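You operate a simulated robot arm through the tools that you are given. There is no shell and no other tool.

You run a simulated robot arm. Do the job below in one go: nothing can be reset, and whatever is moved stays where it is left.

JOB
Put the lid on the peas tub, set it on the pull-out shelf and shut the fridge.
Fine: each lid lies before its tub; the steaming beans stay out, open.

The check looks at the end state, three seconds after you hand in, the way a careful person would. Anything else that was tipped, shoved, dropped, spilled or broken makes it a failure. A push-on lid holds only when it is set on centred and level and pressed home; a screw cap is set on level and turned clockwise until tight.

ROBOT AND FRAMES
A 7-joint arm with a two-finger parallel gripper on a trunk, on a base that drives. Base frame: it is fixed to the floor where the robot stands at the start and does not move with it; the origin is under the middle of the robot, x ahead of it, y to its left, z up. Units: mm, degrees, N and s.
Its first joint turns from -166.0 to 166.0 degrees. Places, roughly: fridge door [-2200, 1400, 400]; pull-out glass shelf [-1800, 1500, 500]; top of the pull-out glass shelf [-1800, 1500, 500]; white beans tub [-1500, 1750, 1000]; white corn tub, white peas tub [-1750, 1750, 1000]; white rice tub [-1750, 1750, 250]. Payload 3.43 kg.
Tool frame: the origin (TCP) lies between the finger pads and is the grasp point; the fingertips stand 30 mm ahead of it; z points along the fingers, y is the line along which they close. The gripper opens to 94 mm. The fingers are 28 mm wide and 10 mm thick; the gripper's body (50 by 96 mm) begins 55 mm behind the TCP.
Orientation is told as [roll, pitch, yaw] about the base's x, y, z axes, in that order, counted from this pose: with the fingers straight down and closing along the base's y, the tool's x points along the base's -x, its y along +y and its z along -z.

CONTROLS
- The arm moves only by the tool servo_tool. Its argument "series" is text: rows parted by semicolons, each of 6 numbers parted by spaces: the shift along the base's x, y, z in units of 300 mm (1.0 is 300 mm), then the turn, a rotation vector about the base's x, y, z in units of 90 degrees (1.0 is 90 degrees). In form: x y z ax ay az; .... A call has 1 to 20 rows; each row is the pose to reach, as a shift and turn from the pose commanded when the call began. "claw" is the finger opening in mm, from 0 to 94, set as the call begins (left out, the last holds). A call with a number of a shift or a turn outside -1 to 1 is refused whole. Rows are played at 5 a second. More than 50 mm and 8.6 degrees between two rows, or a gripper value outside its range, and nothing of the call is played. A pose out of reach is approached as far as the arm can. The call stops where the force on the tool passes 90 N (or 10 N more than at its start, if that is more) or the arm is blocked; 0.2 s more then pass. The fingers move at their own pace (about 45 mm/s each) and stop on an object; they squeeze with about 38 N. The grip force told is the motor's: it shows also when the fingers shut on nothing. Time passes only in rows, and 0.2 s behind the last, so rows that repeat a pose let the fingers close. The reply holds the time, the measured pose of the TCP, the force on the tool along the base axes, the opening and the grip force, in the units named above and with some noise, with the torque about the TCP (base axes, N m) and any sound that the robot's microphone picked up.
- Cameras (640 x 400 px; columns grow to the right, rows downward): "scene" is now at [485.1, 155.7, 1062.8]; the picture's right is [-0.71, -0.71, 0.00], its down [0.07, -0.07, -1.00] and it looks along [0.71, -0.70, 0.10] (base axes); focal length 214 px, centre (320, 200). "wrist" rides on the gripper at [76, 14, -102] in the tool frame; the picture's right is [-0.18, 0.98, 0.00], its down [-0.75, -0.14, -0.64] and it looks along [-0.63, -0.12, 0.77] (tool axes); focal length 243 px, centre (320, 200). There is no depth. A picture from a camera that has moved, and an enlarged one, comes with that camera's place and axes in the base frame and with its lens.
- snapshot(camera): a new picture of that camera. The clock stands still meanwhile.
- slide_trunk(by): slides the trunk up (or, below 0, down) by that many mm; the arm and the scene camera ride with it, the base frame stays. It gives what a move gives, with no picture.
- drive_base(legs): drives the robot by 1 to 6 legs, each [ahead, left, turn to the left] in mm, mm and degrees, along the robot's own axes; the way and the turn of a leg run together, so that a leg with both is an arc; at most 1500 mm and 180 degrees a leg. The arm and the cameras ride along, it lands a little off, and it stops where it bumps. It gives what a move gives.
- pan_tilt(pan, tilt): turns the head with the scene camera to pan (to the left, within 103 degrees either way) and tilt (down, from -29 to 69), counted from straight ahead of the robot. It gives what a move gives.
- close_up(camera, box): a new picture of the part [left, top, right, bottom] of that camera's present view, enlarged. The clock stands still meanwhile.
- close_job(): hands the job in; it is judged then, once.

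Places have to be worked out from the pictures, the camera data and where the tool is seen. Open the gripper and draw the arm clear of the work before you hand the job in, unless the task says otherwise.

The tools are called by a JSON object that holds its "fn" and its "kwargs". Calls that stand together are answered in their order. servo_tool: Moves the arm, as the interface text tells. Its arguments: {"type":"object","properties":{"series":{"type":"string"},"claw":{"type":"number"}},"required":["series"]} The other tools are called the same way: slide_trunk (by) slides the trunk up or down; drive_base (legs) drives the base; pan_tilt (pan, tilt) turns the head that bears the scene camera; snapshot (camera) takes a picture; close_up (camera, box) takes an enlarged picture of a part of a camera's view; close_job () hands the job in.

At the start:

```text
clock: 0.0
tool_pos: [686.2, 147.4, 1178.9]
ee_rot: [1.4, 2.2, 0.0]
force: [0.4, 0.1, 0.4]
wrist_torque: [0.01, 0.02, 0.0]
opening: 93.9
grasp_force: 0.1
trunk travel left (down, up): [-94.0, 396.0]
robot x, y, heading: [1.9, 0.6, 0.0]
head pan, tilt: [-44.8, -5.6]
```

scene: 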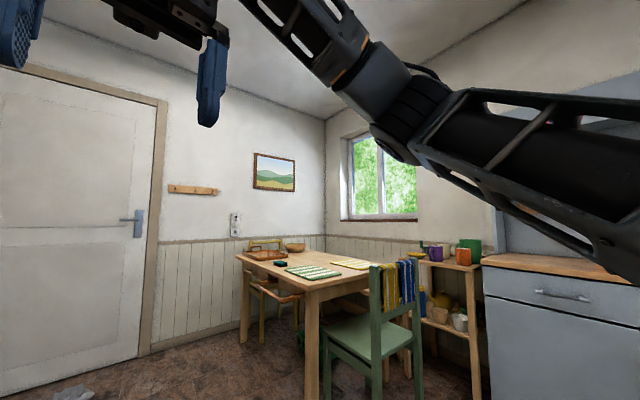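
wrist: 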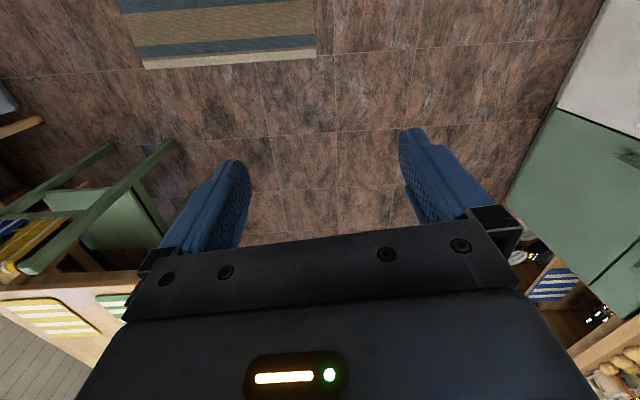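

The scene camera looks to the front right, away from the fridge, which is behind and to the left. I turn the head left to survey.

{"fn": "pan_tilt", "kwargs": {"pan": 100, "tilt": 10}}

{"fn": "snapshot", "kwargs": {"camera": "scene"}}

```text
clock: 2.3
tool_pos: [687.9, 146.4, 1177.2]
ee_rot: [1.6, 2.4, 0.0]
force: [0.7, -0.1, -0.2]
wrist_torque: [-0.01, 0.02, -0.02]
opening: 94.0
grasp_force: 0.0
trunk travel left (down, up): [-94.0, 396.0]
robot x, y, heading: [3.4, 3.0, -0.1]
head pan, tilt: [100.0, 10.0]
```

```text
taken
camera scene: at [407.2, 308.7, 1038.1], right [0.98, 0.17, 0.0], down [0.03, -0.17, -0.98], along [-0.17, 0.97, -0.17], focal length 214 px, centre (320, 200)
```

scene: 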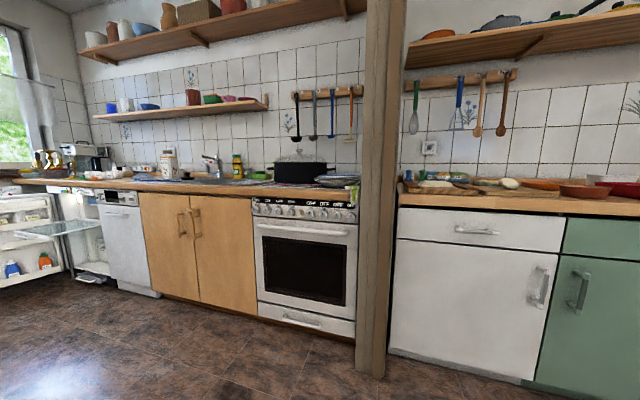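

The fridge stands open under the counter at the far left with the glass shelf pulled out. I enlarge that part.

{"fn": "close_up", "kwargs": {"camera": "scene", "box": [0, 120, 160, 300]}}

{"fn": "snapshot", "kwargs": {"camera": "wrist"}}

```text
2.22 times, centred on (80, 210) of scene
camera zoom: at [407.2, 308.7, 1038.1], right [0.98, 0.17, 0.0], down [0.03, -0.17, -0.98], along [-0.17, 0.97, -0.17], focal length 477 px, centre (853, 178)
```

zoom: 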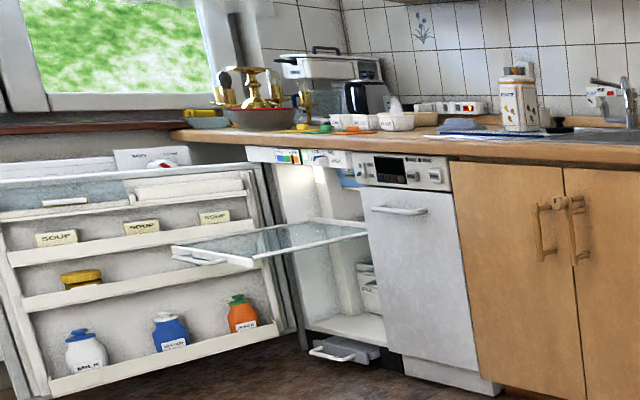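

```text
taken
camera wrist: at [615.8, 157.4, 1283.3], right [0.18, 0.98, 0.02], down [0.78, -0.16, 0.6], along [0.6, -0.1, -0.8], focal length 243 px, centre (320, 200)
```

wrist: 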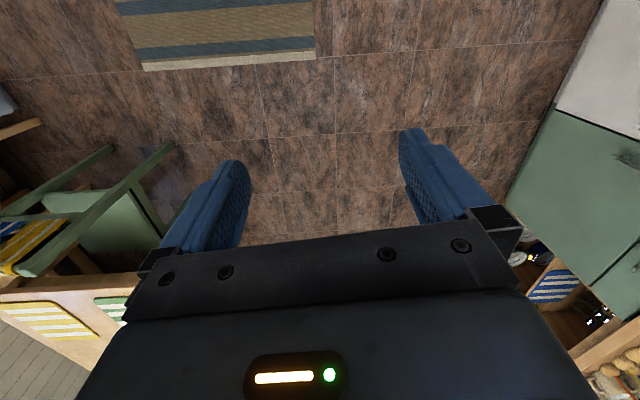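

I look down and around the robot to learn its footprint, and to the rear left for the floor on the way.

{"fn": "pan_tilt", "kwargs": {"pan": 103, "tilt": 60}}

{"fn": "snapshot", "kwargs": {"camera": "scene"}}

{"fn": "pan_tilt", "kwargs": {"pan": 0, "tilt": 60}}

{"fn": "snapshot", "kwargs": {"camera": "scene"}}

{"fn": "pan_tilt", "kwargs": {"pan": -100, "tilt": 40}}

{"fn": "snapshot", "kwargs": {"camera": "scene"}}

```text
clock: 3.5
tool_pos: [688.0, 147.8, 1176.4]
ee_rot: [1.7, 2.5, 0.0]
force: [-0.9, 0.2, -0.4]
wrist_torque: [0.02, -0.05, 0.0]
opening: 94.1
grasp_force: 0.1
trunk travel left (down, up): [-94.0, 396.0]
robot x, y, heading: [0.3, -0.7, 0.0]
head pan, tilt: [103.0, 60.0]
```

```text
taken
camera scene: at [408.3, 282.1, 963.7], right [0.97, 0.22, 0.0], down [0.19, -0.84, -0.5], along [-0.11, 0.49, -0.87], focal length 214 px, centre (320, 200)
```

scene: 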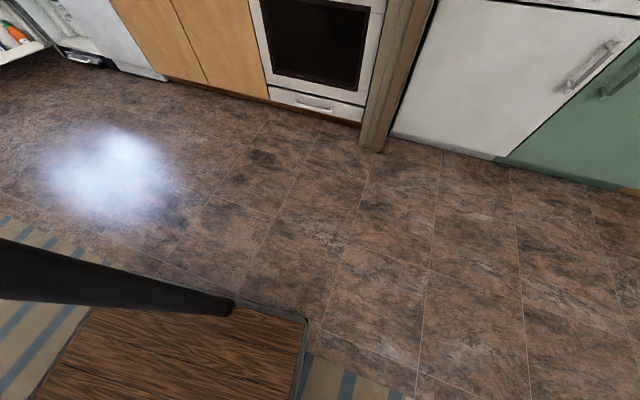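

```text
clock: 5.3
tool_pos: [687.8, 145.5, 1176.9]
ee_rot: [1.7, 2.4, 0.0]
force: [0.1, 0.5, 0.6]
wrist_torque: [0.01, -0.01, 0.01]
opening: 94.0
grasp_force: 0.0
trunk travel left (down, up): [-94.0, 396.0]
robot x, y, heading: [2.9, 0.8, -0.1]
head pan, tilt: [0.0, 60.0]
```

```text
taken
camera scene: at [489.9, 217.1, 963.6], right [0.0, -1.0, 0.0], down [-0.87, 0.0, -0.5], along [0.5, 0.0, -0.87], focal length 214 px, centre (320, 200)
```

scene: 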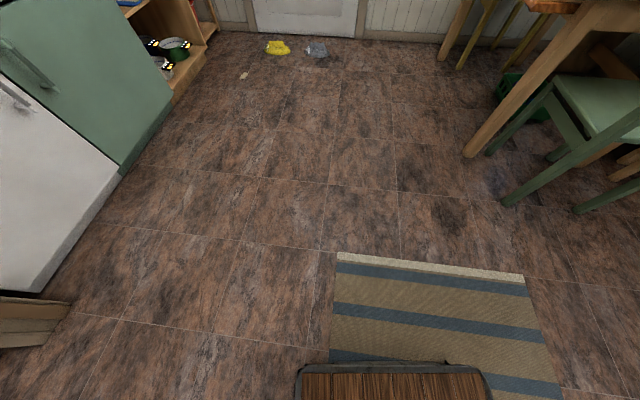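

```text
clock: 7.0
tool_pos: [688.6, 146.9, 1177.5]
ee_rot: [1.7, 2.4, 0.0]
force: [-0.6, -1.3, 1.0]
wrist_torque: [0.01, 0.03, 0.01]
opening: 94.1
grasp_force: 0.0
trunk travel left (down, up): [-94.0, 396.0]
robot x, y, heading: [0.9, 2.8, -0.1]
head pan, tilt: [-100.0, 40.0]
```

```text
taken
camera scene: at [408.6, 133.4, 990.4], right [-0.98, 0.17, 0.0], down [0.11, 0.63, -0.77], along [-0.13, -0.75, -0.64], focal length 214 px, centre (320, 200)
```

scene: 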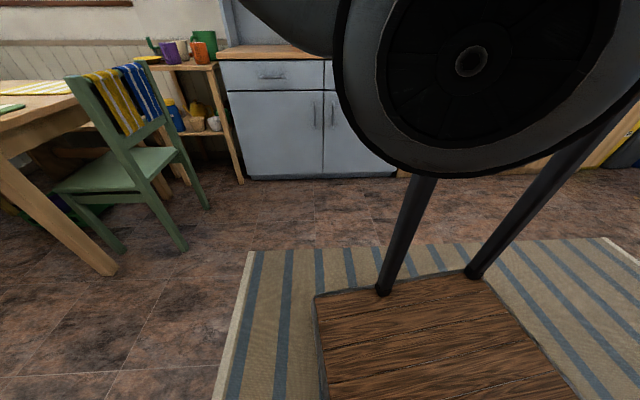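

The footprint seems about ±370 by ±280 mm. I turn in place to face the counter (+y), then look left towards the fridge.

{"fn": "drive_base", "kwargs": {"legs": [[0, 0, 90]]}}

{"fn": "pan_tilt", "kwargs": {"pan": 75, "tilt": 20}}

{"fn": "snapshot", "kwargs": {"camera": "scene"}}

```text
clock: 11.2
tool_pos: [-132.5, 690.3, 1177.4]
ee_rot: [1.6, 2.5, 88.9]
force: [-0.1, 0.4, 0.1]
wrist_torque: [0.02, 0.0, -0.01]
opening: 93.8
grasp_force: 0.1
trunk travel left (down, up): [-94.0, 396.0]
robot x, y, heading: [0.2, -0.7, 88.7]
head pan, tilt: [-100.0, 40.0]
```

```text
clock: 13.8
tool_pos: [-132.6, 692.0, 1177.0]
ee_rot: [1.7, 2.7, 88.8]
force: [-0.3, -0.4, 0.4]
wrist_torque: [0.01, -0.02, 0.0]
opening: 94.0
grasp_force: 0.1
trunk travel left (down, up): [-94.0, 396.0]
robot x, y, heading: [1.4, -0.4, 89.0]
head pan, tilt: [75.0, 20.0]
```

```text
taken
camera scene: at [-294.4, 454.6, 1021.8], right [0.28, 0.96, 0.0], down [0.33, -0.1, -0.94], along [-0.9, 0.26, -0.34], focal length 214 px, centre (320, 200)
```

scene: 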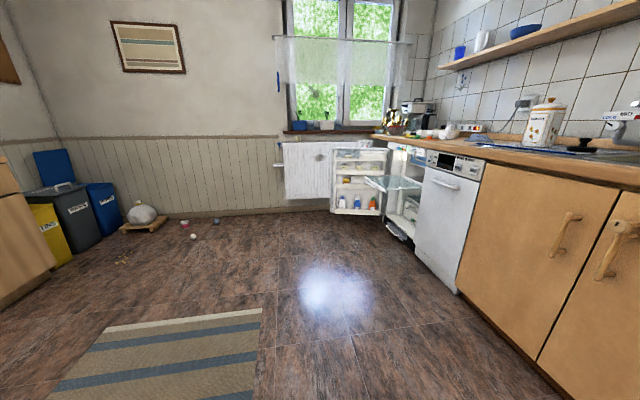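

The floor is clear. I move sideways to about x = -1150 and look at the counter and the fridge.

{"fn": "drive_base", "kwargs": {"legs": [[100, 1150, 0]]}}

{"fn": "pan_tilt", "kwargs": {"pan": 25, "tilt": 20}}

{"fn": "snapshot", "kwargs": {"camera": "scene"}}

```text
clock: 19.7
tool_pos: [-1312.8, 785.7, 1177.3]
ee_rot: [1.7, 2.6, 91.1]
force: [0.5, 0.1, -0.3]
wrist_torque: [0.02, 0.0, -0.03]
opening: 93.8
grasp_force: 0.1
trunk travel left (down, up): [-94.0, 396.0]
robot x, y, heading: [-1151.5, 100.1, 90.9]
head pan, tilt: [75.0, 20.0]
```

```text
clock: 20.9
tool_pos: [-1311.9, 784.8, 1178.1]
ee_rot: [1.7, 2.7, 91.1]
force: [-0.7, 0.5, 0.0]
wrist_torque: [0.0, -0.01, -0.03]
opening: 93.9
grasp_force: 0.1
trunk travel left (down, up): [-94.0, 396.0]
robot x, y, heading: [-1155.2, 101.2, 91.1]
head pan, tilt: [25.0, 20.0]
```

```text
taken
camera scene: at [-1417.4, 603.6, 1021.8], right [0.9, 0.44, 0.0], down [0.15, -0.31, -0.94], along [-0.41, 0.84, -0.34], focal length 214 px, centre (320, 200)
```

scene: 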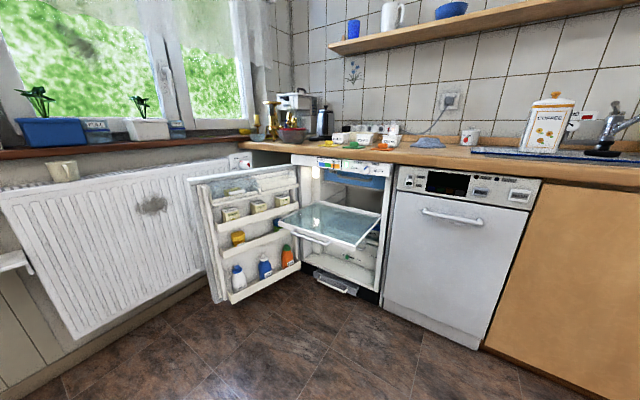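

{"fn": "close_up", "kwargs": {"camera": "scene", "box": [240, 90, 400, 190]}}

{"fn": "close_up", "kwargs": {"camera": "scene", "box": [180, 140, 420, 310]}}

```text
4.00 times, centred on (320, 140) of scene
camera zoom: at [-1417.4, 603.6, 1021.8], right [0.9, 0.44, 0.0], down [0.15, -0.31, -0.94], along [-0.41, 0.84, -0.34], focal length 858 px, centre (320, 440)
```

zoom: 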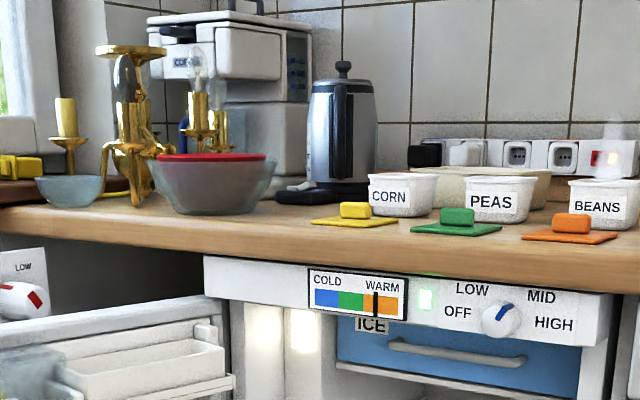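

```text
2.35 times, centred on (300, 225) of scene
camera zoom: at [-1417.4, 603.6, 1021.8], right [0.9, 0.44, 0.0], down [0.15, -0.31, -0.94], along [-0.41, 0.84, -0.34], focal length 505 px, centre (367, 141)
```

zoom: 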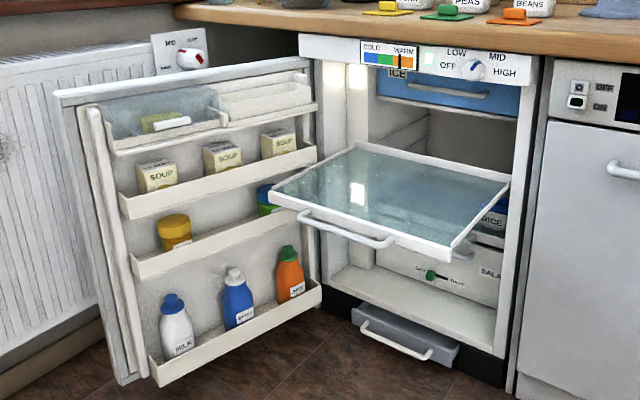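

The peas tub is in the middle with its green lid before it. The fridge has the shelf pulled out and its door open to the left. I move nearer and raise the trunk to see from above and triangulate.

{"fn": "slide_trunk", "kwargs": {"by": 300}}

{"fn": "drive_base", "kwargs": {"legs": [[500, 100, 0]]}}

{"fn": "pan_tilt", "kwargs": {"pan": 20, "tilt": 40}}

{"fn": "snapshot", "kwargs": {"camera": "scene"}}

```text
clock: 23.9
tool_pos: [-1313.4, 785.1, 1477.2]
ee_rot: [1.7, 2.5, 91.2]
force: [-0.2, -0.6, 0.6]
wrist_torque: [0.03, 0.01, 0.0]
opening: 94.0
grasp_force: 0.0
trunk travel left (down, up): [-394.0, 96.0]
robot x, y, heading: [-1154.9, 101.5, 91.0]
head pan, tilt: [25.0, 20.0]
```

```text
clock: 26.9
tool_pos: [-1424.8, 1284.4, 1477.3]
ee_rot: [1.7, 2.6, 91.3]
force: [0.5, -0.1, -0.6]
wrist_torque: [0.03, -0.02, 0.02]
opening: 93.8
grasp_force: 0.0
trunk travel left (down, up): [-394.0, 96.0]
robot x, y, heading: [-1261.9, 597.6, 91.1]
head pan, tilt: [25.0, 20.0]
```

```text
clock: 27.7
tool_pos: [-1425.5, 1284.3, 1476.6]
ee_rot: [1.7, 2.7, 91.3]
force: [0.8, 0.0, -0.6]
wrist_torque: [0.02, -0.01, 0.0]
opening: 94.1
grasp_force: 0.0
trunk travel left (down, up): [-394.0, 96.0]
robot x, y, heading: [-1264.8, 601.4, 91.3]
head pan, tilt: [20.0, 40.0]
```

```text
taken
camera scene: at [-1518.0, 1098.2, 1290.5], right [0.93, 0.36, 0.0], down [0.23, -0.6, -0.77], along [-0.28, 0.71, -0.64], focal length 214 px, centre (320, 200)
```

scene: 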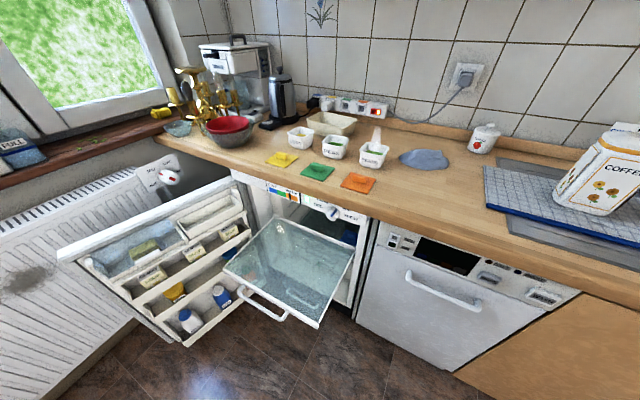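

{"fn": "close_up", "kwargs": {"camera": "scene", "box": [240, 90, 420, 210]}}

{"fn": "close_up", "kwargs": {"camera": "scene", "box": [50, 150, 370, 350]}}

```text
3.33 times, centred on (330, 150) of scene
camera zoom: at [-1518.0, 1098.2, 1290.5], right [0.93, 0.36, 0.0], down [0.23, -0.6, -0.77], along [-0.28, 0.71, -0.64], focal length 715 px, centre (287, 367)
```

zoom: 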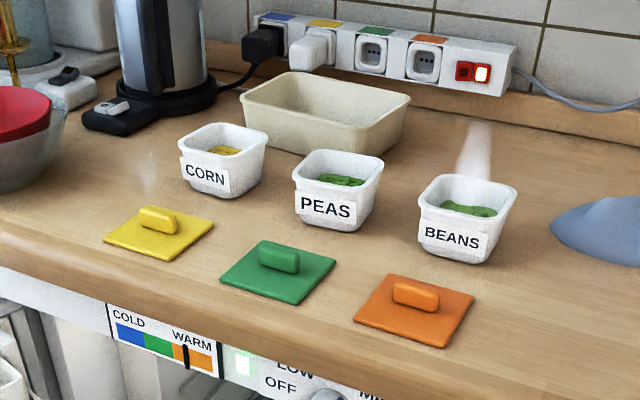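

```text
2.00 times, centred on (210, 250) of scene
camera zoom: at [-1518.0, 1098.2, 1290.5], right [0.93, 0.36, 0.0], down [0.23, -0.6, -0.77], along [-0.28, 0.71, -0.64], focal length 429 px, centre (540, 100)
```

zoom: 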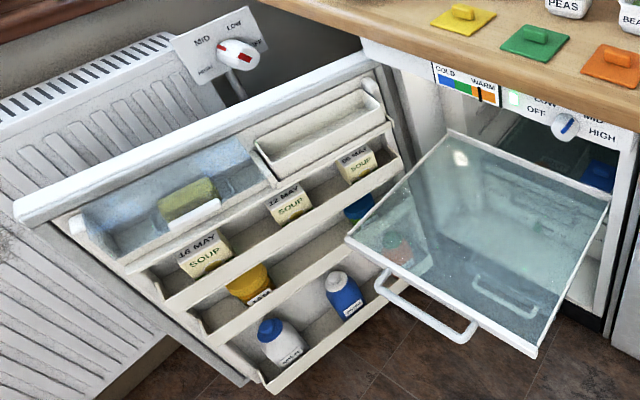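

Triangulation: green lid centre ≈ (-1750, 1670), counter top ≈ z 900, shelf tray ≈ z 535 with its front edge from (-1620,1347) to (-2035,1393); the kitchen row seems turned about -6°. The head sits front-left of the robot, so I stand with the counter on my right: turn left to face -x and look.

{"fn": "drive_base", "kwargs": {"legs": [[0, 0, 87]]}}

{"fn": "pan_tilt", "kwargs": {"pan": -50, "tilt": 40}}

{"fn": "snapshot", "kwargs": {"camera": "scene"}}

{"fn": "snapshot", "kwargs": {"camera": "wrist"}}

```text
clock: 31.8
tool_pos: [-1957.6, 487.0, 1477.8]
ee_rot: [1.7, 2.6, 177.2]
force: [0.6, 0.1, -0.1]
wrist_torque: [-0.01, -0.01, 0.01]
opening: 94.1
grasp_force: 0.0
trunk travel left (down, up): [-394.0, 96.0]
robot x, y, heading: [-1265.0, 601.1, 177.6]
head pan, tilt: [20.0, 40.0]
```

```text
clock: 33.2
tool_pos: [-1958.4, 488.9, 1478.4]
ee_rot: [1.6, 2.7, 177.2]
force: [-0.1, 0.2, 0.7]
wrist_torque: [0.02, 0.02, 0.0]
opening: 94.0
grasp_force: 0.1
trunk travel left (down, up): [-394.0, 96.0]
robot x, y, heading: [-1263.7, 602.4, 176.9]
head pan, tilt: [-50.0, 40.0]
```

```text
taken
camera scene: at [-1746.3, 475.2, 1290.4], right [0.8, 0.61, 0.0], down [0.39, -0.51, -0.77], along [-0.46, 0.61, -0.64], focal length 214 px, centre (320, 200)
```

scene: 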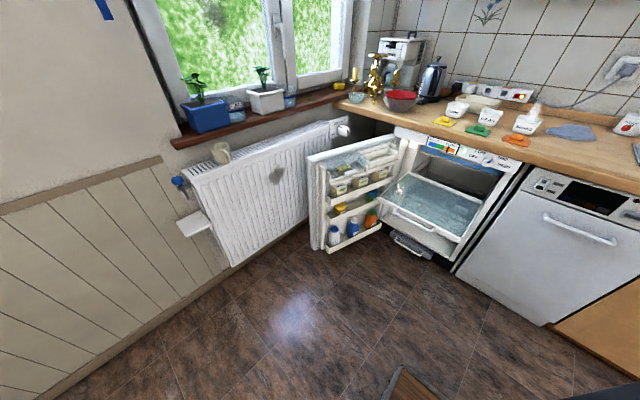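

```text
taken
camera wrist: at [-1888.4, 472.9, 1582.8], right [-0.23, -0.97, 0.02], down [-0.77, 0.2, 0.6], along [-0.59, 0.12, -0.8], focal length 243 px, centre (320, 200)
```

wrist: 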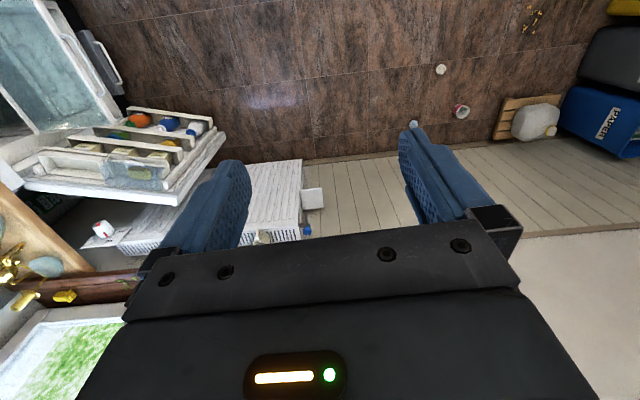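

The way is clear. I drive sideways right and a bit back to stand near (-1130, 1130), counter on my right.

{"fn": "drive_base", "kwargs": {"legs": [[-110, -520, -3]]}}

{"fn": "pan_tilt", "kwargs": {"pan": -60, "tilt": 35}}

{"fn": "snapshot", "kwargs": {"camera": "scene"}}

```text
clock: 36.3
tool_pos: [-1817.6, 1032.0, 1475.3]
ee_rot: [1.6, 2.7, 174.3]
force: [0.0, 0.2, 0.3]
wrist_torque: [0.04, 0.0, 0.0]
opening: 94.0
grasp_force: 0.1
trunk travel left (down, up): [-394.0, 96.0]
robot x, y, heading: [-1115.8, 1109.2, 174.2]
head pan, tilt: [-50.0, 40.0]
```

```text
clock: 37.0
tool_pos: [-1816.6, 1032.7, 1475.6]
ee_rot: [1.8, 2.7, 174.2]
force: [0.7, 0.2, 0.1]
wrist_torque: [-0.02, 0.02, 0.02]
opening: 93.8
grasp_force: 0.0
trunk travel left (down, up): [-394.0, 96.0]
robot x, y, heading: [-1118.1, 1110.1, 174.3]
head pan, tilt: [-60.0, 35.0]
```

```text
taken
camera scene: at [-1594.0, 1019.4, 1297.9], right [0.91, 0.41, 0.0], down [0.24, -0.52, -0.82], along [-0.34, 0.75, -0.57], focal length 214 px, centre (320, 200)
```

scene: 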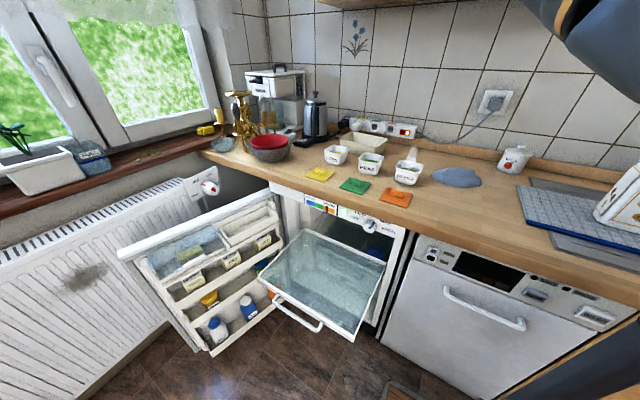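

The stance is good: everything is on my right front within reach. I swing the tool over the counter in two steps, levelling the tool as I go.

{"fn": "servo_tool", "kwargs": {"series": "0.02 0.143 -0.05 0.003 0.004 0; 0.04 0.286 -0.10 0.006 0.008 0; 0.06 0.429 -0.15 0.009 0.012 0; 0.08 0.571 -0.20 0.012 0.016 0; 0.10 0.714 -0.25 0.015 0.02 0; 0.12 0.857 -0.30 0.018 0.024 0; 0.14 1.0 -0.35 0.0219 0.0279 0; 0.14 1.0 -0.35 0.0219 0.0279 0"}}

{"fn": "snapshot", "kwargs": {"camera": "scene"}}

```text
clock: 38.8
tool_pos: [-1774.2, 1334.1, 1371.8]
ee_rot: [0.0, 0.0, 174.2]
force: [-0.4, -0.4, 0.0]
wrist_torque: [0.01, -0.01, -0.01]
opening: 94.1
grasp_force: 0.1
trunk travel left (down, up): [-394.0, 96.0]
robot x, y, heading: [-1116.6, 1108.8, 174.0]
head pan, tilt: [-60.0, 35.0]
```

```text
taken
camera scene: at [-1593.9, 1019.6, 1298.0], right [0.91, 0.41, 0.0], down [0.24, -0.52, -0.82], along [-0.34, 0.75, -0.57], focal length 214 px, centre (320, 200)
```

scene: 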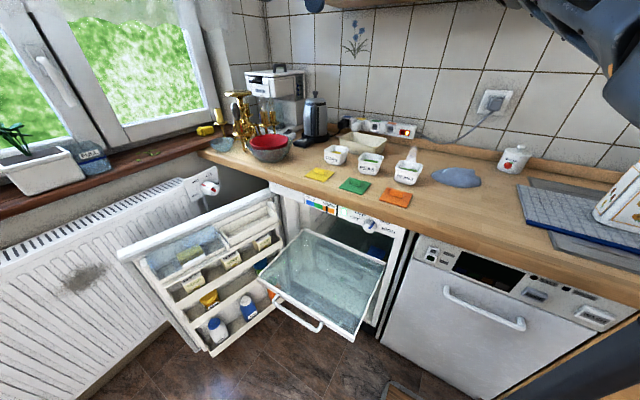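

The tool is level now. Next half: over the lids at about z 1200.

{"fn": "servo_tool", "kwargs": {"series": "0.01 0.125 -0.07 0 0 0; 0.02 0.25 -0.14 0 0 0; 0.03 0.375 -0.21 0 0 0; 0.04 0.5 -0.28 0 0 0; 0.05 0.625 -0.35 0 0 0; 0.06 0.75 -0.42 0 0 0; 0.07 0.875 -0.49 0 0 0; 0.08 1.0 -0.56 0 0 0; 0.08 1.0 -0.56 0 0 0"}}

{"fn": "snapshot", "kwargs": {"camera": "wrist"}}

{"fn": "snapshot", "kwargs": {"camera": "scene"}}

```text
clock: 40.8
tool_pos: [-1750.2, 1632.8, 1202.8]
ee_rot: [0.1, 0.0, 174.2]
force: [0.1, 0.0, 0.0]
wrist_torque: [-0.01, 0.03, 0.01]
opening: 93.8
grasp_force: 0.0
trunk travel left (down, up): [-394.0, 96.0]
robot x, y, heading: [-1112.5, 1107.5, 174.3]
head pan, tilt: [-60.0, 35.0]
```

```text
taken
camera wrist: at [-1676.6, 1611.5, 1304.9], right [-0.28, -0.96, 0.0], down [-0.74, 0.22, 0.64], along [-0.62, 0.18, -0.77], focal length 243 px, centre (320, 200)
```

wrist: 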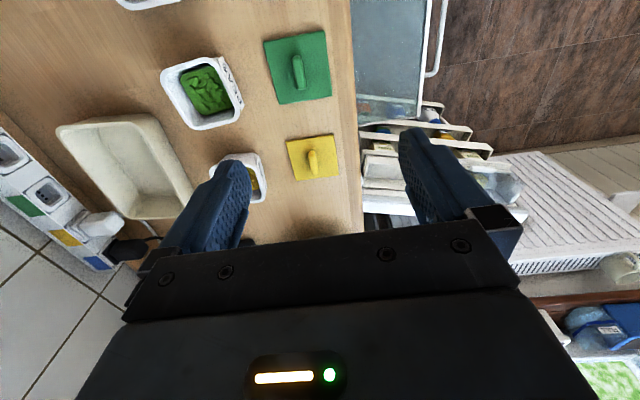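

```text
taken
camera scene: at [-1593.9, 1019.6, 1298.0], right [0.91, 0.41, 0.0], down [0.24, -0.52, -0.82], along [-0.34, 0.75, -0.57], focal length 214 px, centre (320, 200)
```

scene: 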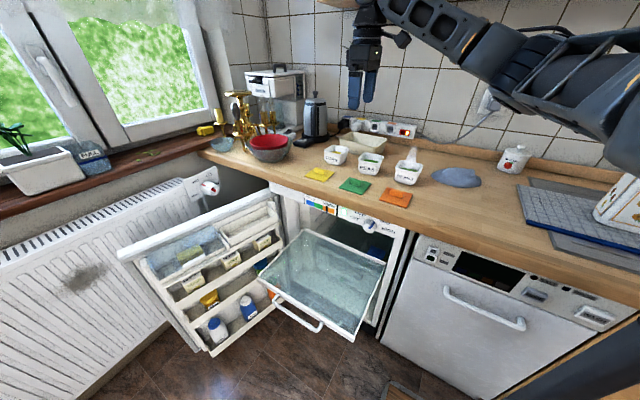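

The wrist picture shows the peas tub and green lid well. I enlarge it for measuring.

{"fn": "close_up", "kwargs": {"camera": "wrist", "box": [150, 20, 350, 145]}}

{"fn": "close_up", "kwargs": {"camera": "scene", "box": [290, 120, 450, 220]}}

```text
3.20 times, centred on (250, 82) of wrist
camera zoom: at [-1676.6, 1611.5, 1304.9], right [-0.28, -0.96, 0.0], down [-0.74, 0.22, 0.64], along [-0.62, 0.18, -0.77], focal length 776 px, centre (544, 576)
```

zoom: 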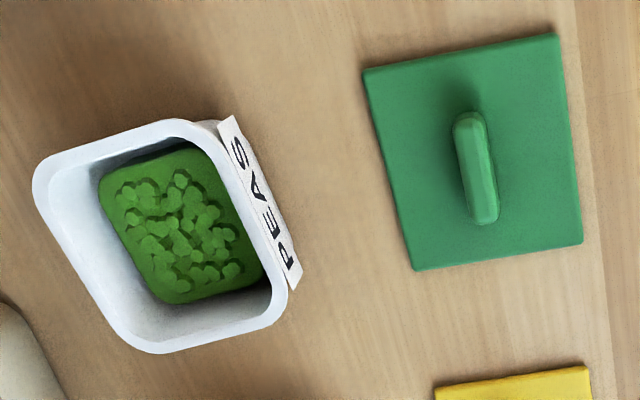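

```text
4.00 times, centred on (370, 170) of scene
camera zoom: at [-1593.9, 1019.6, 1298.0], right [0.91, 0.41, 0.0], down [0.24, -0.52, -0.82], along [-0.34, 0.75, -0.57], focal length 858 px, centre (120, 320)
```

zoom: 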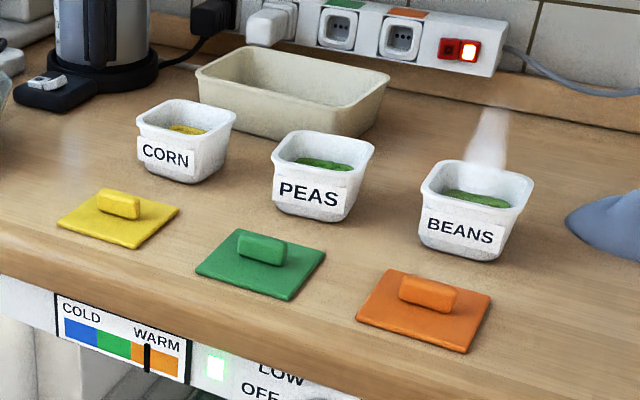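

Lid centre ≈ (-1749, 1665), turned about -7°; peas tub centre ≈ (-1731, 1794), rim z ≈ 960, turned about -1°. I get a nearer look at the tub before picking the lid.

{"fn": "servo_tool", "kwargs": {"series": "0.08 0.08 -0.06 0 0 0; 0.16 0.16 -0.12 0 0 0; 0.24 0.24 -0.18 0 0 0; 0.32 0.32 -0.24 0 0 0; 0.40 0.4 -0.30 0 0 0; 0.43 0.42 -0.34 0 0 0; 0.43 0.42 -0.34 0 0 0"}}

{"fn": "snapshot", "kwargs": {"camera": "wrist"}}

{"fn": "snapshot", "kwargs": {"camera": "scene"}}

```text
clock: 42.4
tool_pos: [-1620.1, 1760.0, 1100.2]
ee_rot: [0.1, -0.1, 174.2]
force: [-0.2, -0.3, -0.3]
wrist_torque: [0.03, 0.0, 0.04]
opening: 94.0
grasp_force: 0.0
trunk travel left (down, up): [-394.0, 96.0]
robot x, y, heading: [-1116.0, 1110.3, 174.3]
head pan, tilt: [-60.0, 35.0]
```

```text
taken
camera wrist: at [-1546.2, 1738.1, 1202.3], right [-0.28, -0.96, 0.0], down [-0.73, 0.22, 0.64], along [-0.62, 0.18, -0.77], focal length 243 px, centre (320, 200)
```

wrist: 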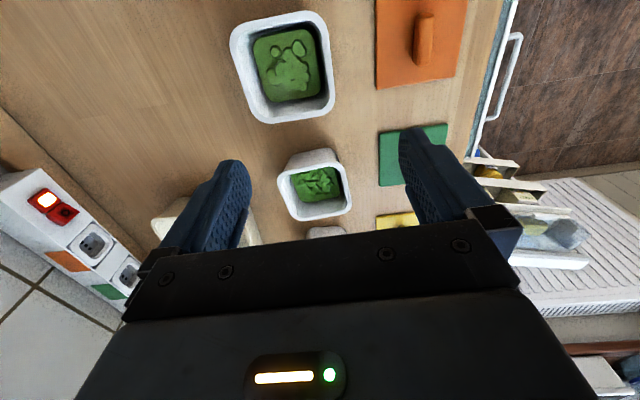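

```text
taken
camera scene: at [-1593.9, 1019.6, 1298.0], right [0.91, 0.41, 0.0], down [0.24, -0.52, -0.82], along [-0.34, 0.75, -0.57], focal length 214 px, centre (320, 200)
```

scene: 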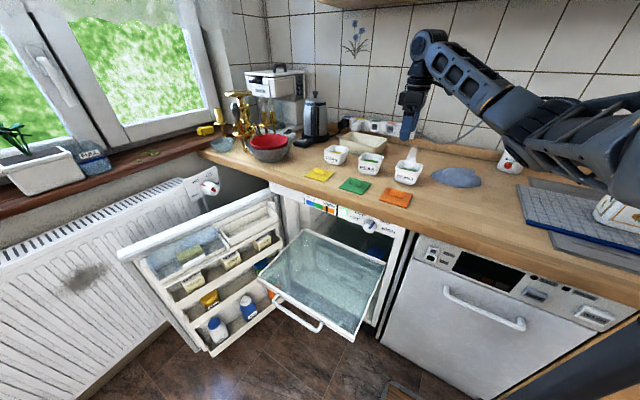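

I enlarge the peas tub in this wrist view.

{"fn": "close_up", "kwargs": {"camera": "wrist", "box": [250, 120, 410, 240]}}

{"fn": "close_up", "kwargs": {"camera": "scene", "box": [310, 135, 440, 216]}}

```text
3.33 times, centred on (330, 180) of wrist
camera zoom: at [-1546.2, 1738.1, 1202.3], right [-0.28, -0.96, 0.0], down [-0.73, 0.22, 0.64], along [-0.62, 0.18, -0.77], focal length 809 px, centre (287, 267)
```

zoom: 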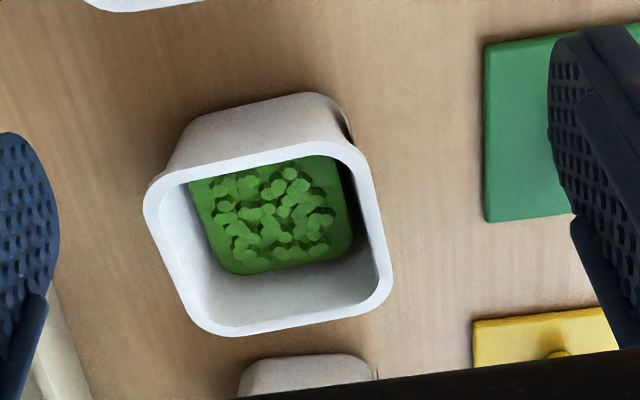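

```text
4.92 times, centred on (375, 176) of scene
camera zoom: at [-1593.9, 1019.6, 1298.0], right [0.91, 0.41, 0.0], down [0.24, -0.52, -0.82], along [-0.34, 0.75, -0.57], focal length 1056 px, centre (49, 321)
```

zoom: 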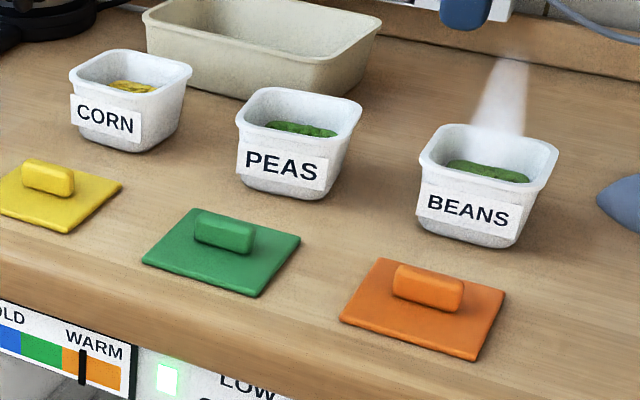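

Combining the views: rim z ≈ 953, tub centre ≈ (-1732, 1799), yaw ≈ -2°; lid centre ≈ (-1749, 1664.5), top z ≈ 905, yaw ≈ -7.5°. I go above the lid's knob, aligning the fingers with it.

{"fn": "servo_tool", "kwargs": {"series": "-0.086 -0.063 -0.067 0 0 -0.004; -0.172 -0.127 -0.133 0 0 -0.008; -0.258 -0.19 -0.2 0 0 -0.012; -0.344 -0.253 -0.267 0 0 -0.016; -0.43 -0.3167 -0.333 0 0 -0.019; -0.43 -0.3167 -0.333 0 0 -0.019", "claw": 50}}

{"fn": "close_up", "kwargs": {"camera": "scene", "box": [290, 110, 450, 210]}}

{"fn": "snapshot", "kwargs": {"camera": "wrist"}}

```text
clock: 43.8
tool_pos: [-1751.6, 1662.9, 999.4]
ee_rot: [0.0, -0.1, 172.5]
force: [-0.2, 0.8, 0.2]
wrist_torque: [-0.02, -0.05, -0.03]
opening: 50.0
grasp_force: 0.1
trunk travel left (down, up): [-394.0, 96.0]
robot x, y, heading: [-1119.6, 1109.3, 174.3]
head pan, tilt: [-60.0, 35.0]
```

```text
4.00 times, centred on (370, 160) of scene
camera zoom: at [-1593.9, 1019.5, 1298.0], right [0.91, 0.41, 0.0], down [0.24, -0.52, -0.82], along [-0.34, 0.75, -0.57], focal length 858 px, centre (120, 360)
```

zoom: 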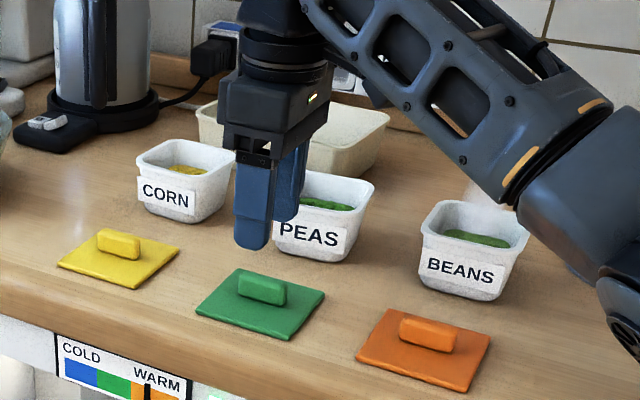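

```text
taken
camera wrist: at [-1678.0, 1638.8, 1103.2], right [-0.31, -0.95, 0.0], down [-0.73, 0.24, 0.64], along [-0.61, 0.2, -0.77], focal length 243 px, centre (320, 200)
```

wrist: 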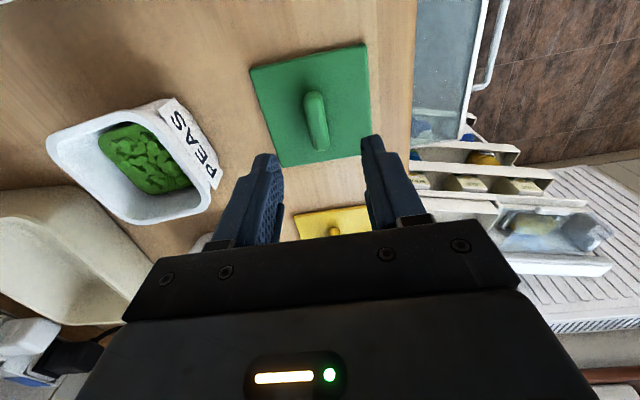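

Lid centre reconfirmed at (-1748.5, 1664.5). I correct by (2.5, 2) mm and lower until the fingertips are just above the lid plate.

{"fn": "servo_tool", "kwargs": {"series": "0.008 0.006 -0.05 0 0 0; 0.008 0.006 -0.12 0 0 0; 0.008 0.006 -0.17 0 0 0; 0.008 0.006 -0.2 0 0 0; 0.008 0.006 -0.2 0 0 0"}}

{"fn": "close_up", "kwargs": {"camera": "scene", "box": [310, 140, 410, 203]}}

{"fn": "snapshot", "kwargs": {"camera": "wrist"}}

```text
clock: 45.0
tool_pos: [-1747.6, 1666.0, 940.1]
ee_rot: [0.1, 0.0, 172.6]
force: [0.9, 0.3, -0.8]
wrist_torque: [0.03, -0.02, -0.02]
opening: 49.7
grasp_force: 0.1
trunk travel left (down, up): [-394.0, 96.0]
robot x, y, heading: [-1118.2, 1107.9, 174.1]
head pan, tilt: [-60.0, 35.0]
```

```text
6.35 times, centred on (360, 172) of scene
camera zoom: at [-1593.9, 1019.6, 1298.0], right [0.91, 0.41, 0.0], down [0.24, -0.52, -0.82], along [-0.34, 0.75, -0.57], focal length 1362 px, centre (66, 381)
```

zoom: 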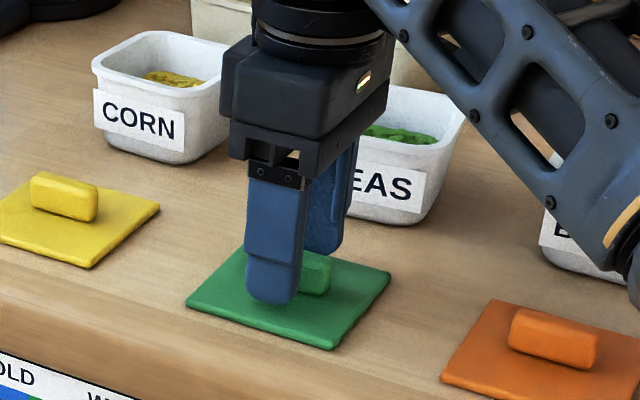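

```text
taken
camera wrist: at [-1675.1, 1641.6, 1043.9], right [-0.31, -0.95, 0.0], down [-0.73, 0.24, 0.64], along [-0.61, 0.2, -0.77], focal length 243 px, centre (320, 200)
```

wrist: 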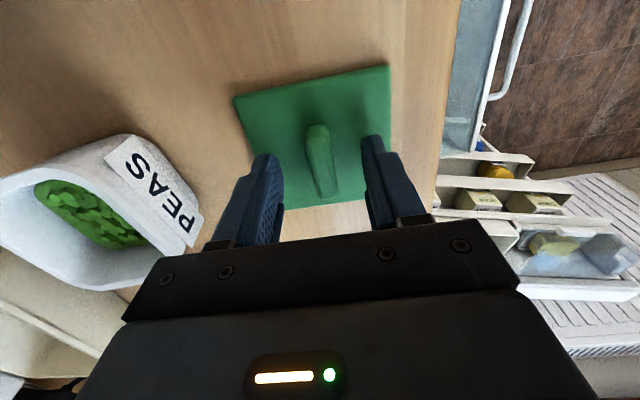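

The knob is centred between the fingers. I close on it.

{"fn": "servo_tool", "kwargs": {"series": "0 0 0 0 0 0; 0 0 0 0 0 0; 0 0 0 0 0 0; 0 0 0 0 0 0; 0 0 0 0 0 0; 0 0 0 0 0 0", "claw": 0}}

{"fn": "snapshot", "kwargs": {"camera": "wrist"}}

```text
clock: 46.4
tool_pos: [-1749.5, 1666.4, 941.6]
ee_rot: [-0.1, 0.0, 172.5]
force: [0.7, 0.8, 1.2]
wrist_torque: [-0.02, 0.0, 0.01]
opening: 12.4
grasp_force: 38.3
trunk travel left (down, up): [-394.0, 96.0]
robot x, y, heading: [-1117.5, 1109.8, 174.1]
head pan, tilt: [-60.0, 35.0]
```

```text
taken
camera wrist: at [-1675.0, 1641.5, 1044.0], right [-0.31, -0.95, 0.0], down [-0.73, 0.24, 0.64], along [-0.61, 0.2, -0.77], focal length 243 px, centre (320, 200)
```

wrist: 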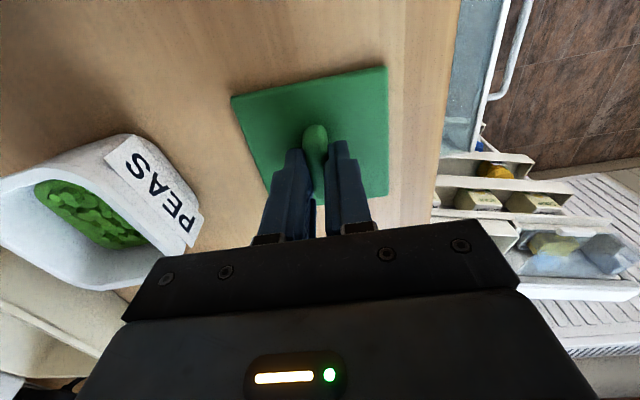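

Gripped at 12.4 mm with 38 N. I lift 75 mm and check the lid in the hand.

{"fn": "servo_tool", "kwargs": {"series": "0 0 0.06 0 0 0; 0 0 0.16 0 0 0; 0 0 0.25 0 0 0; 0 0 0.25 0 0 0"}}

{"fn": "snapshot", "kwargs": {"camera": "wrist"}}

{"fn": "close_up", "kwargs": {"camera": "scene", "box": [310, 120, 410, 183]}}

```text
clock: 47.4
tool_pos: [-1747.5, 1664.5, 1016.6]
ee_rot: [0.0, 0.1, 172.5]
force: [-0.4, 0.4, -0.4]
wrist_torque: [0.03, 0.01, 0.02]
opening: 12.7
grasp_force: 38.3
trunk travel left (down, up): [-394.0, 96.0]
robot x, y, heading: [-1116.6, 1105.7, 174.2]
head pan, tilt: [-60.0, 35.0]
```

```text
taken
camera wrist: at [-1675.1, 1641.0, 1119.4], right [-0.31, -0.95, 0.0], down [-0.73, 0.24, 0.64], along [-0.61, 0.2, -0.77], focal length 243 px, centre (320, 200)
```

wrist: 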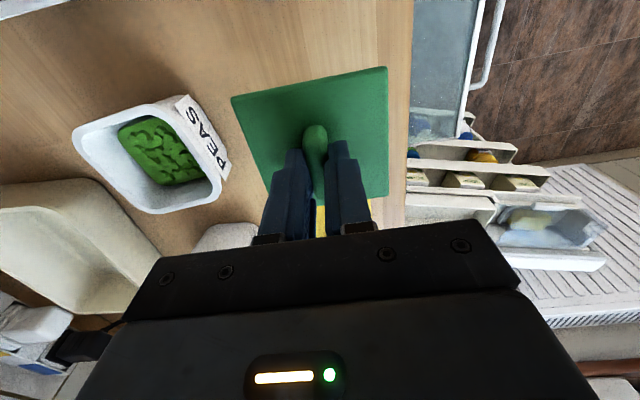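

```text
6.35 times, centred on (360, 152) of scene
camera zoom: at [-1594.0, 1019.5, 1297.9], right [0.91, 0.41, 0.0], down [0.24, -0.52, -0.82], along [-0.34, 0.75, -0.57], focal length 1362 px, centre (66, 508)
```

zoom: 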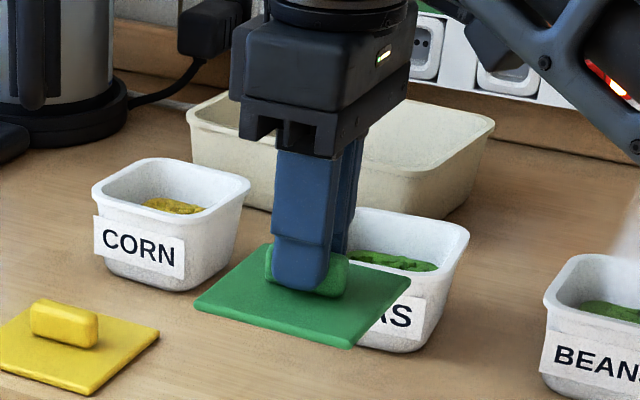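

The lid sits level and centred on the TCP. I enlarge the tub from this position for a third estimate.

{"fn": "close_up", "kwargs": {"camera": "wrist", "box": [60, 80, 260, 220]}}

```text
2.86 times, centred on (160, 150) of wrist
camera zoom: at [-1675.1, 1641.0, 1119.4], right [-0.31, -0.95, 0.0], down [-0.73, 0.24, 0.64], along [-0.61, 0.2, -0.77], focal length 693 px, centre (777, 343)
```

zoom: 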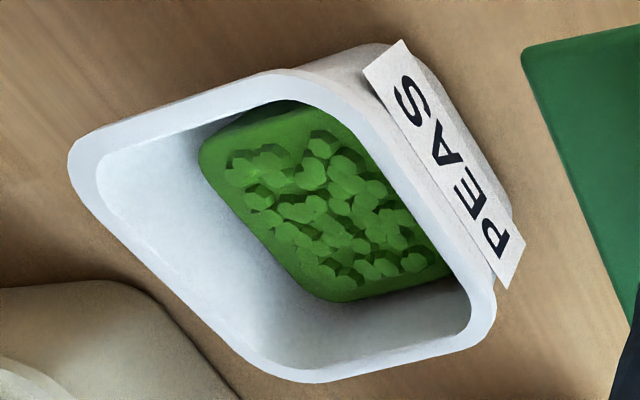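

Third estimate agrees: tub centre ≈ (-1733, 1800), yaw ≈ -1.7°. I carry the lid over the tub with 25-30 mm clearance and turn it by +5.8° to match.

{"fn": "servo_tool", "kwargs": {"series": "0 0 0.04 0 0 0; 0.013 0.112 0.04 0 0 0.016; 0.026 0.225 0.04 0 0 0.032; 0.039 0.338 0.04 0 0 0.048; 0.052 0.45 0.04 0 0 0.064; 0.052 0.45 0.04 0 0 0.064; 0.052 0.45 0.04 0 0 0.064"}}

{"fn": "snapshot", "kwargs": {"camera": "wrist"}}

{"fn": "close_up", "kwargs": {"camera": "scene", "box": [310, 115, 410, 178]}}

```text
clock: 49.0
tool_pos: [-1734.3, 1800.1, 1028.9]
ee_rot: [0.1, 0.0, 178.3]
force: [0.1, 0.2, -1.1]
wrist_torque: [-0.02, -0.03, 0.0]
opening: 12.7
grasp_force: 38.4
trunk travel left (down, up): [-394.0, 96.0]
robot x, y, heading: [-1116.9, 1107.4, 174.0]
head pan, tilt: [-60.0, 35.0]
```

```text
taken
camera wrist: at [-1658.3, 1783.5, 1131.0], right [-0.21, -0.98, 0.0], down [-0.75, 0.16, 0.64], along [-0.63, 0.14, -0.77], focal length 243 px, centre (320, 200)
```

wrist: 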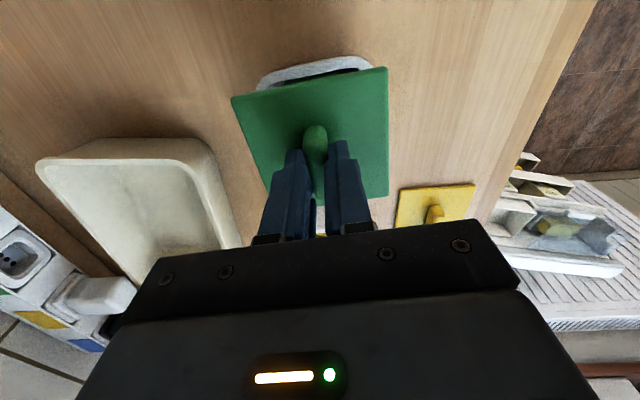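

```text
6.35 times, centred on (360, 146) of scene
camera zoom: at [-1593.9, 1019.6, 1298.0], right [0.91, 0.41, 0.0], down [0.24, -0.52, -0.82], along [-0.34, 0.75, -0.57], focal length 1362 px, centre (66, 540)
```

zoom: 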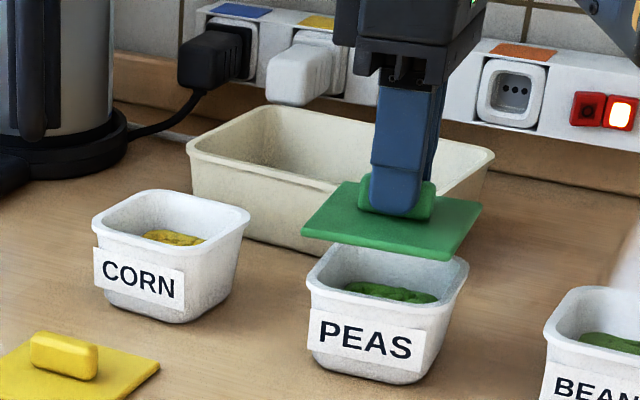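

The lid hovers over the tub. I enlarge further to check the alignment between lid and rim.

{"fn": "close_up", "kwargs": {"camera": "scene", "box": [352, 138, 392, 178]}}

{"fn": "close_up", "kwargs": {"camera": "wrist", "box": [220, 40, 420, 165]}}

```text
10.00 times, centred on (372, 158) of scene
camera zoom: at [-1593.9, 1019.6, 1298.0], right [0.91, 0.41, 0.0], down [0.24, -0.52, -0.82], along [-0.34, 0.75, -0.57], focal length 2145 px, centre (-200, 620)
```

zoom: 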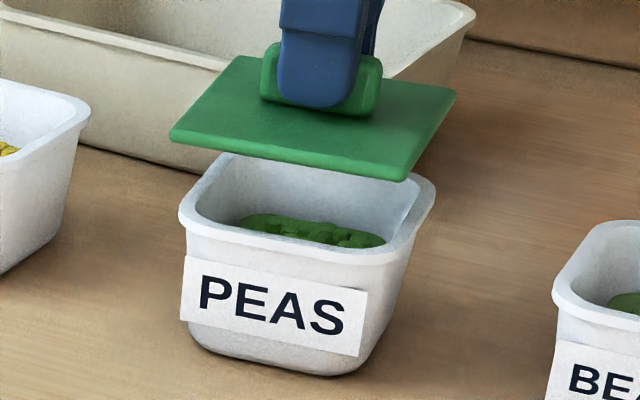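

```text
3.20 times, centred on (320, 102) of wrist
camera zoom: at [-1658.3, 1783.5, 1131.0], right [-0.21, -0.98, 0.0], down [-0.75, 0.16, 0.64], along [-0.63, 0.14, -0.77], focal length 776 px, centre (320, 512)
```

zoom: 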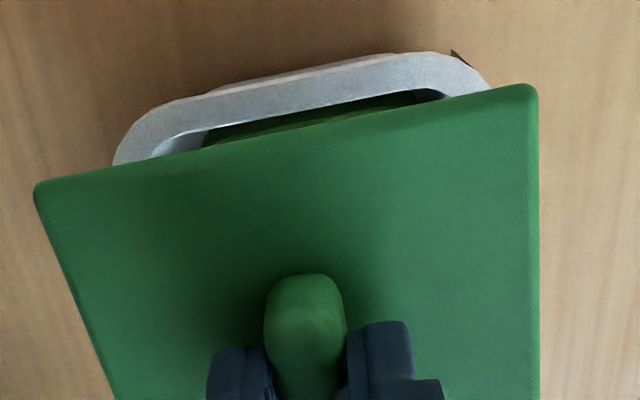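

Comparing both views, the lid is within about 2 mm; I shift it +1.8 mm in x and lower to just above the rim.

{"fn": "servo_tool", "kwargs": {"series": "0.006 -0.0013 -0.03 0 0 -0.002; 0.006 -0.0013 -0.06 0 0 -0.002; 0.006 -0.0013 -0.085 0 0 -0.002; 0.006 -0.0013 -0.085 0 0 -0.002; 0.006 -0.0013 -0.085 0 0 -0.002"}}

{"fn": "close_up", "kwargs": {"camera": "scene", "box": [352, 138, 392, 178]}}

{"fn": "close_up", "kwargs": {"camera": "wrist", "box": [220, 40, 420, 165]}}

```text
clock: 50.2
tool_pos: [-1731.4, 1798.5, 1003.8]
ee_rot: [0.1, 0.1, 178.0]
force: [0.6, 0.9, 0.1]
wrist_torque: [-0.02, -0.02, 0.03]
opening: 12.6
grasp_force: 37.5
trunk travel left (down, up): [-394.0, 96.0]
robot x, y, heading: [-1117.0, 1110.5, 174.2]
head pan, tilt: [-60.0, 35.0]
```

```text
10.00 times, centred on (372, 158) of scene
camera zoom: at [-1593.9, 1019.6, 1298.0], right [0.91, 0.41, 0.0], down [0.24, -0.52, -0.82], along [-0.34, 0.75, -0.57], focal length 2145 px, centre (-200, 620)
```

zoom: 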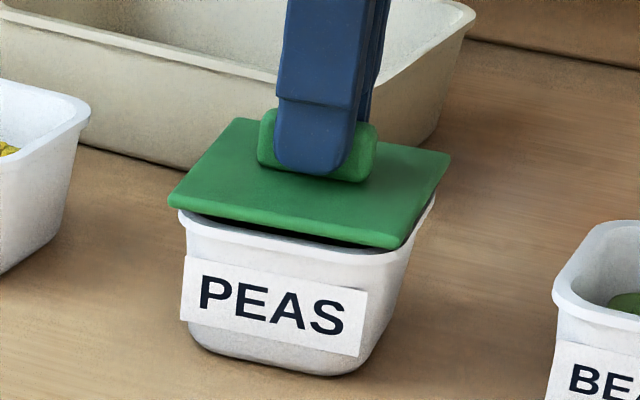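

```text
3.20 times, centred on (320, 102) of wrist
camera zoom: at [-1656.1, 1782.3, 1105.8], right [-0.22, -0.98, 0.0], down [-0.75, 0.17, 0.64], along [-0.63, 0.14, -0.77], focal length 776 px, centre (320, 512)
```

zoom: 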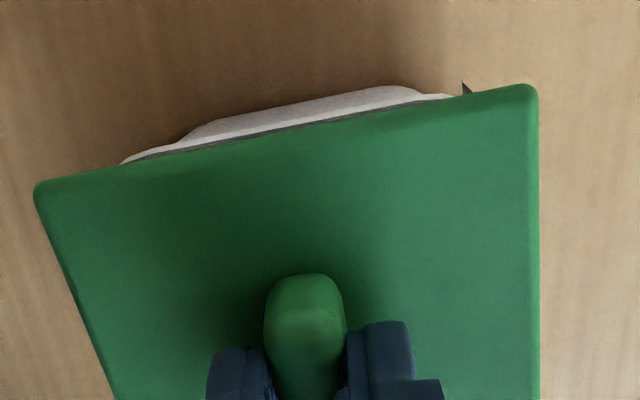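

The overhang is even on both sides with a few mm gap left. I press down in small steps; the call stops if the force gets high.

{"fn": "servo_tool", "kwargs": {"series": "0 0 -0.006 0 0 0; 0 0 -0.012 0 0 0; 0 0 -0.018 0 0 0; 0 0 -0.024 0 0 0; 0 0 -0.03 0 0 0; 0 0 -0.036 0 0 0; 0 0 -0.042 0 0 0; 0 0 -0.048 0 0 0"}}

{"fn": "close_up", "kwargs": {"camera": "scene", "box": [352, 138, 392, 178]}}

```text
clock: 52.0
tool_pos: [-1732.1, 1798.5, 994.2]
ee_rot: [-0.2, -0.2, 178.2]
force: [-1.5, -17.0, 48.3]
wrist_torque: [-0.64, 0.04, -0.05]
opening: 12.9
grasp_force: 37.7
trunk travel left (down, up): [-394.0, 96.0]
robot x, y, heading: [-1111.7, 1105.5, 174.2]
head pan, tilt: [-60.0, 35.0]
heard: snap
```

```text
10.00 times, centred on (372, 158) of scene
camera zoom: at [-1593.0, 1017.8, 1298.4], right [0.91, 0.41, 0.0], down [0.23, -0.52, -0.82], along [-0.34, 0.75, -0.57], focal length 2145 px, centre (-200, 620)
```

zoom: 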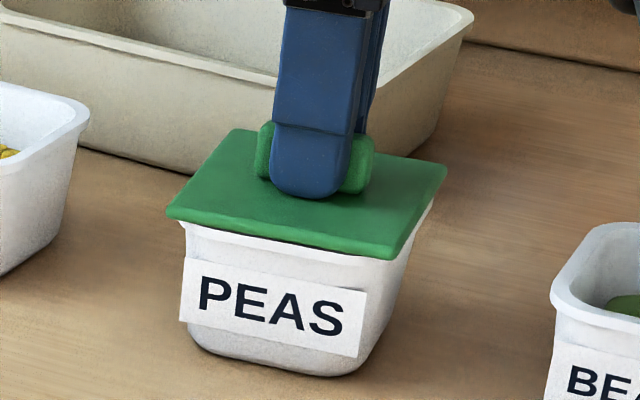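

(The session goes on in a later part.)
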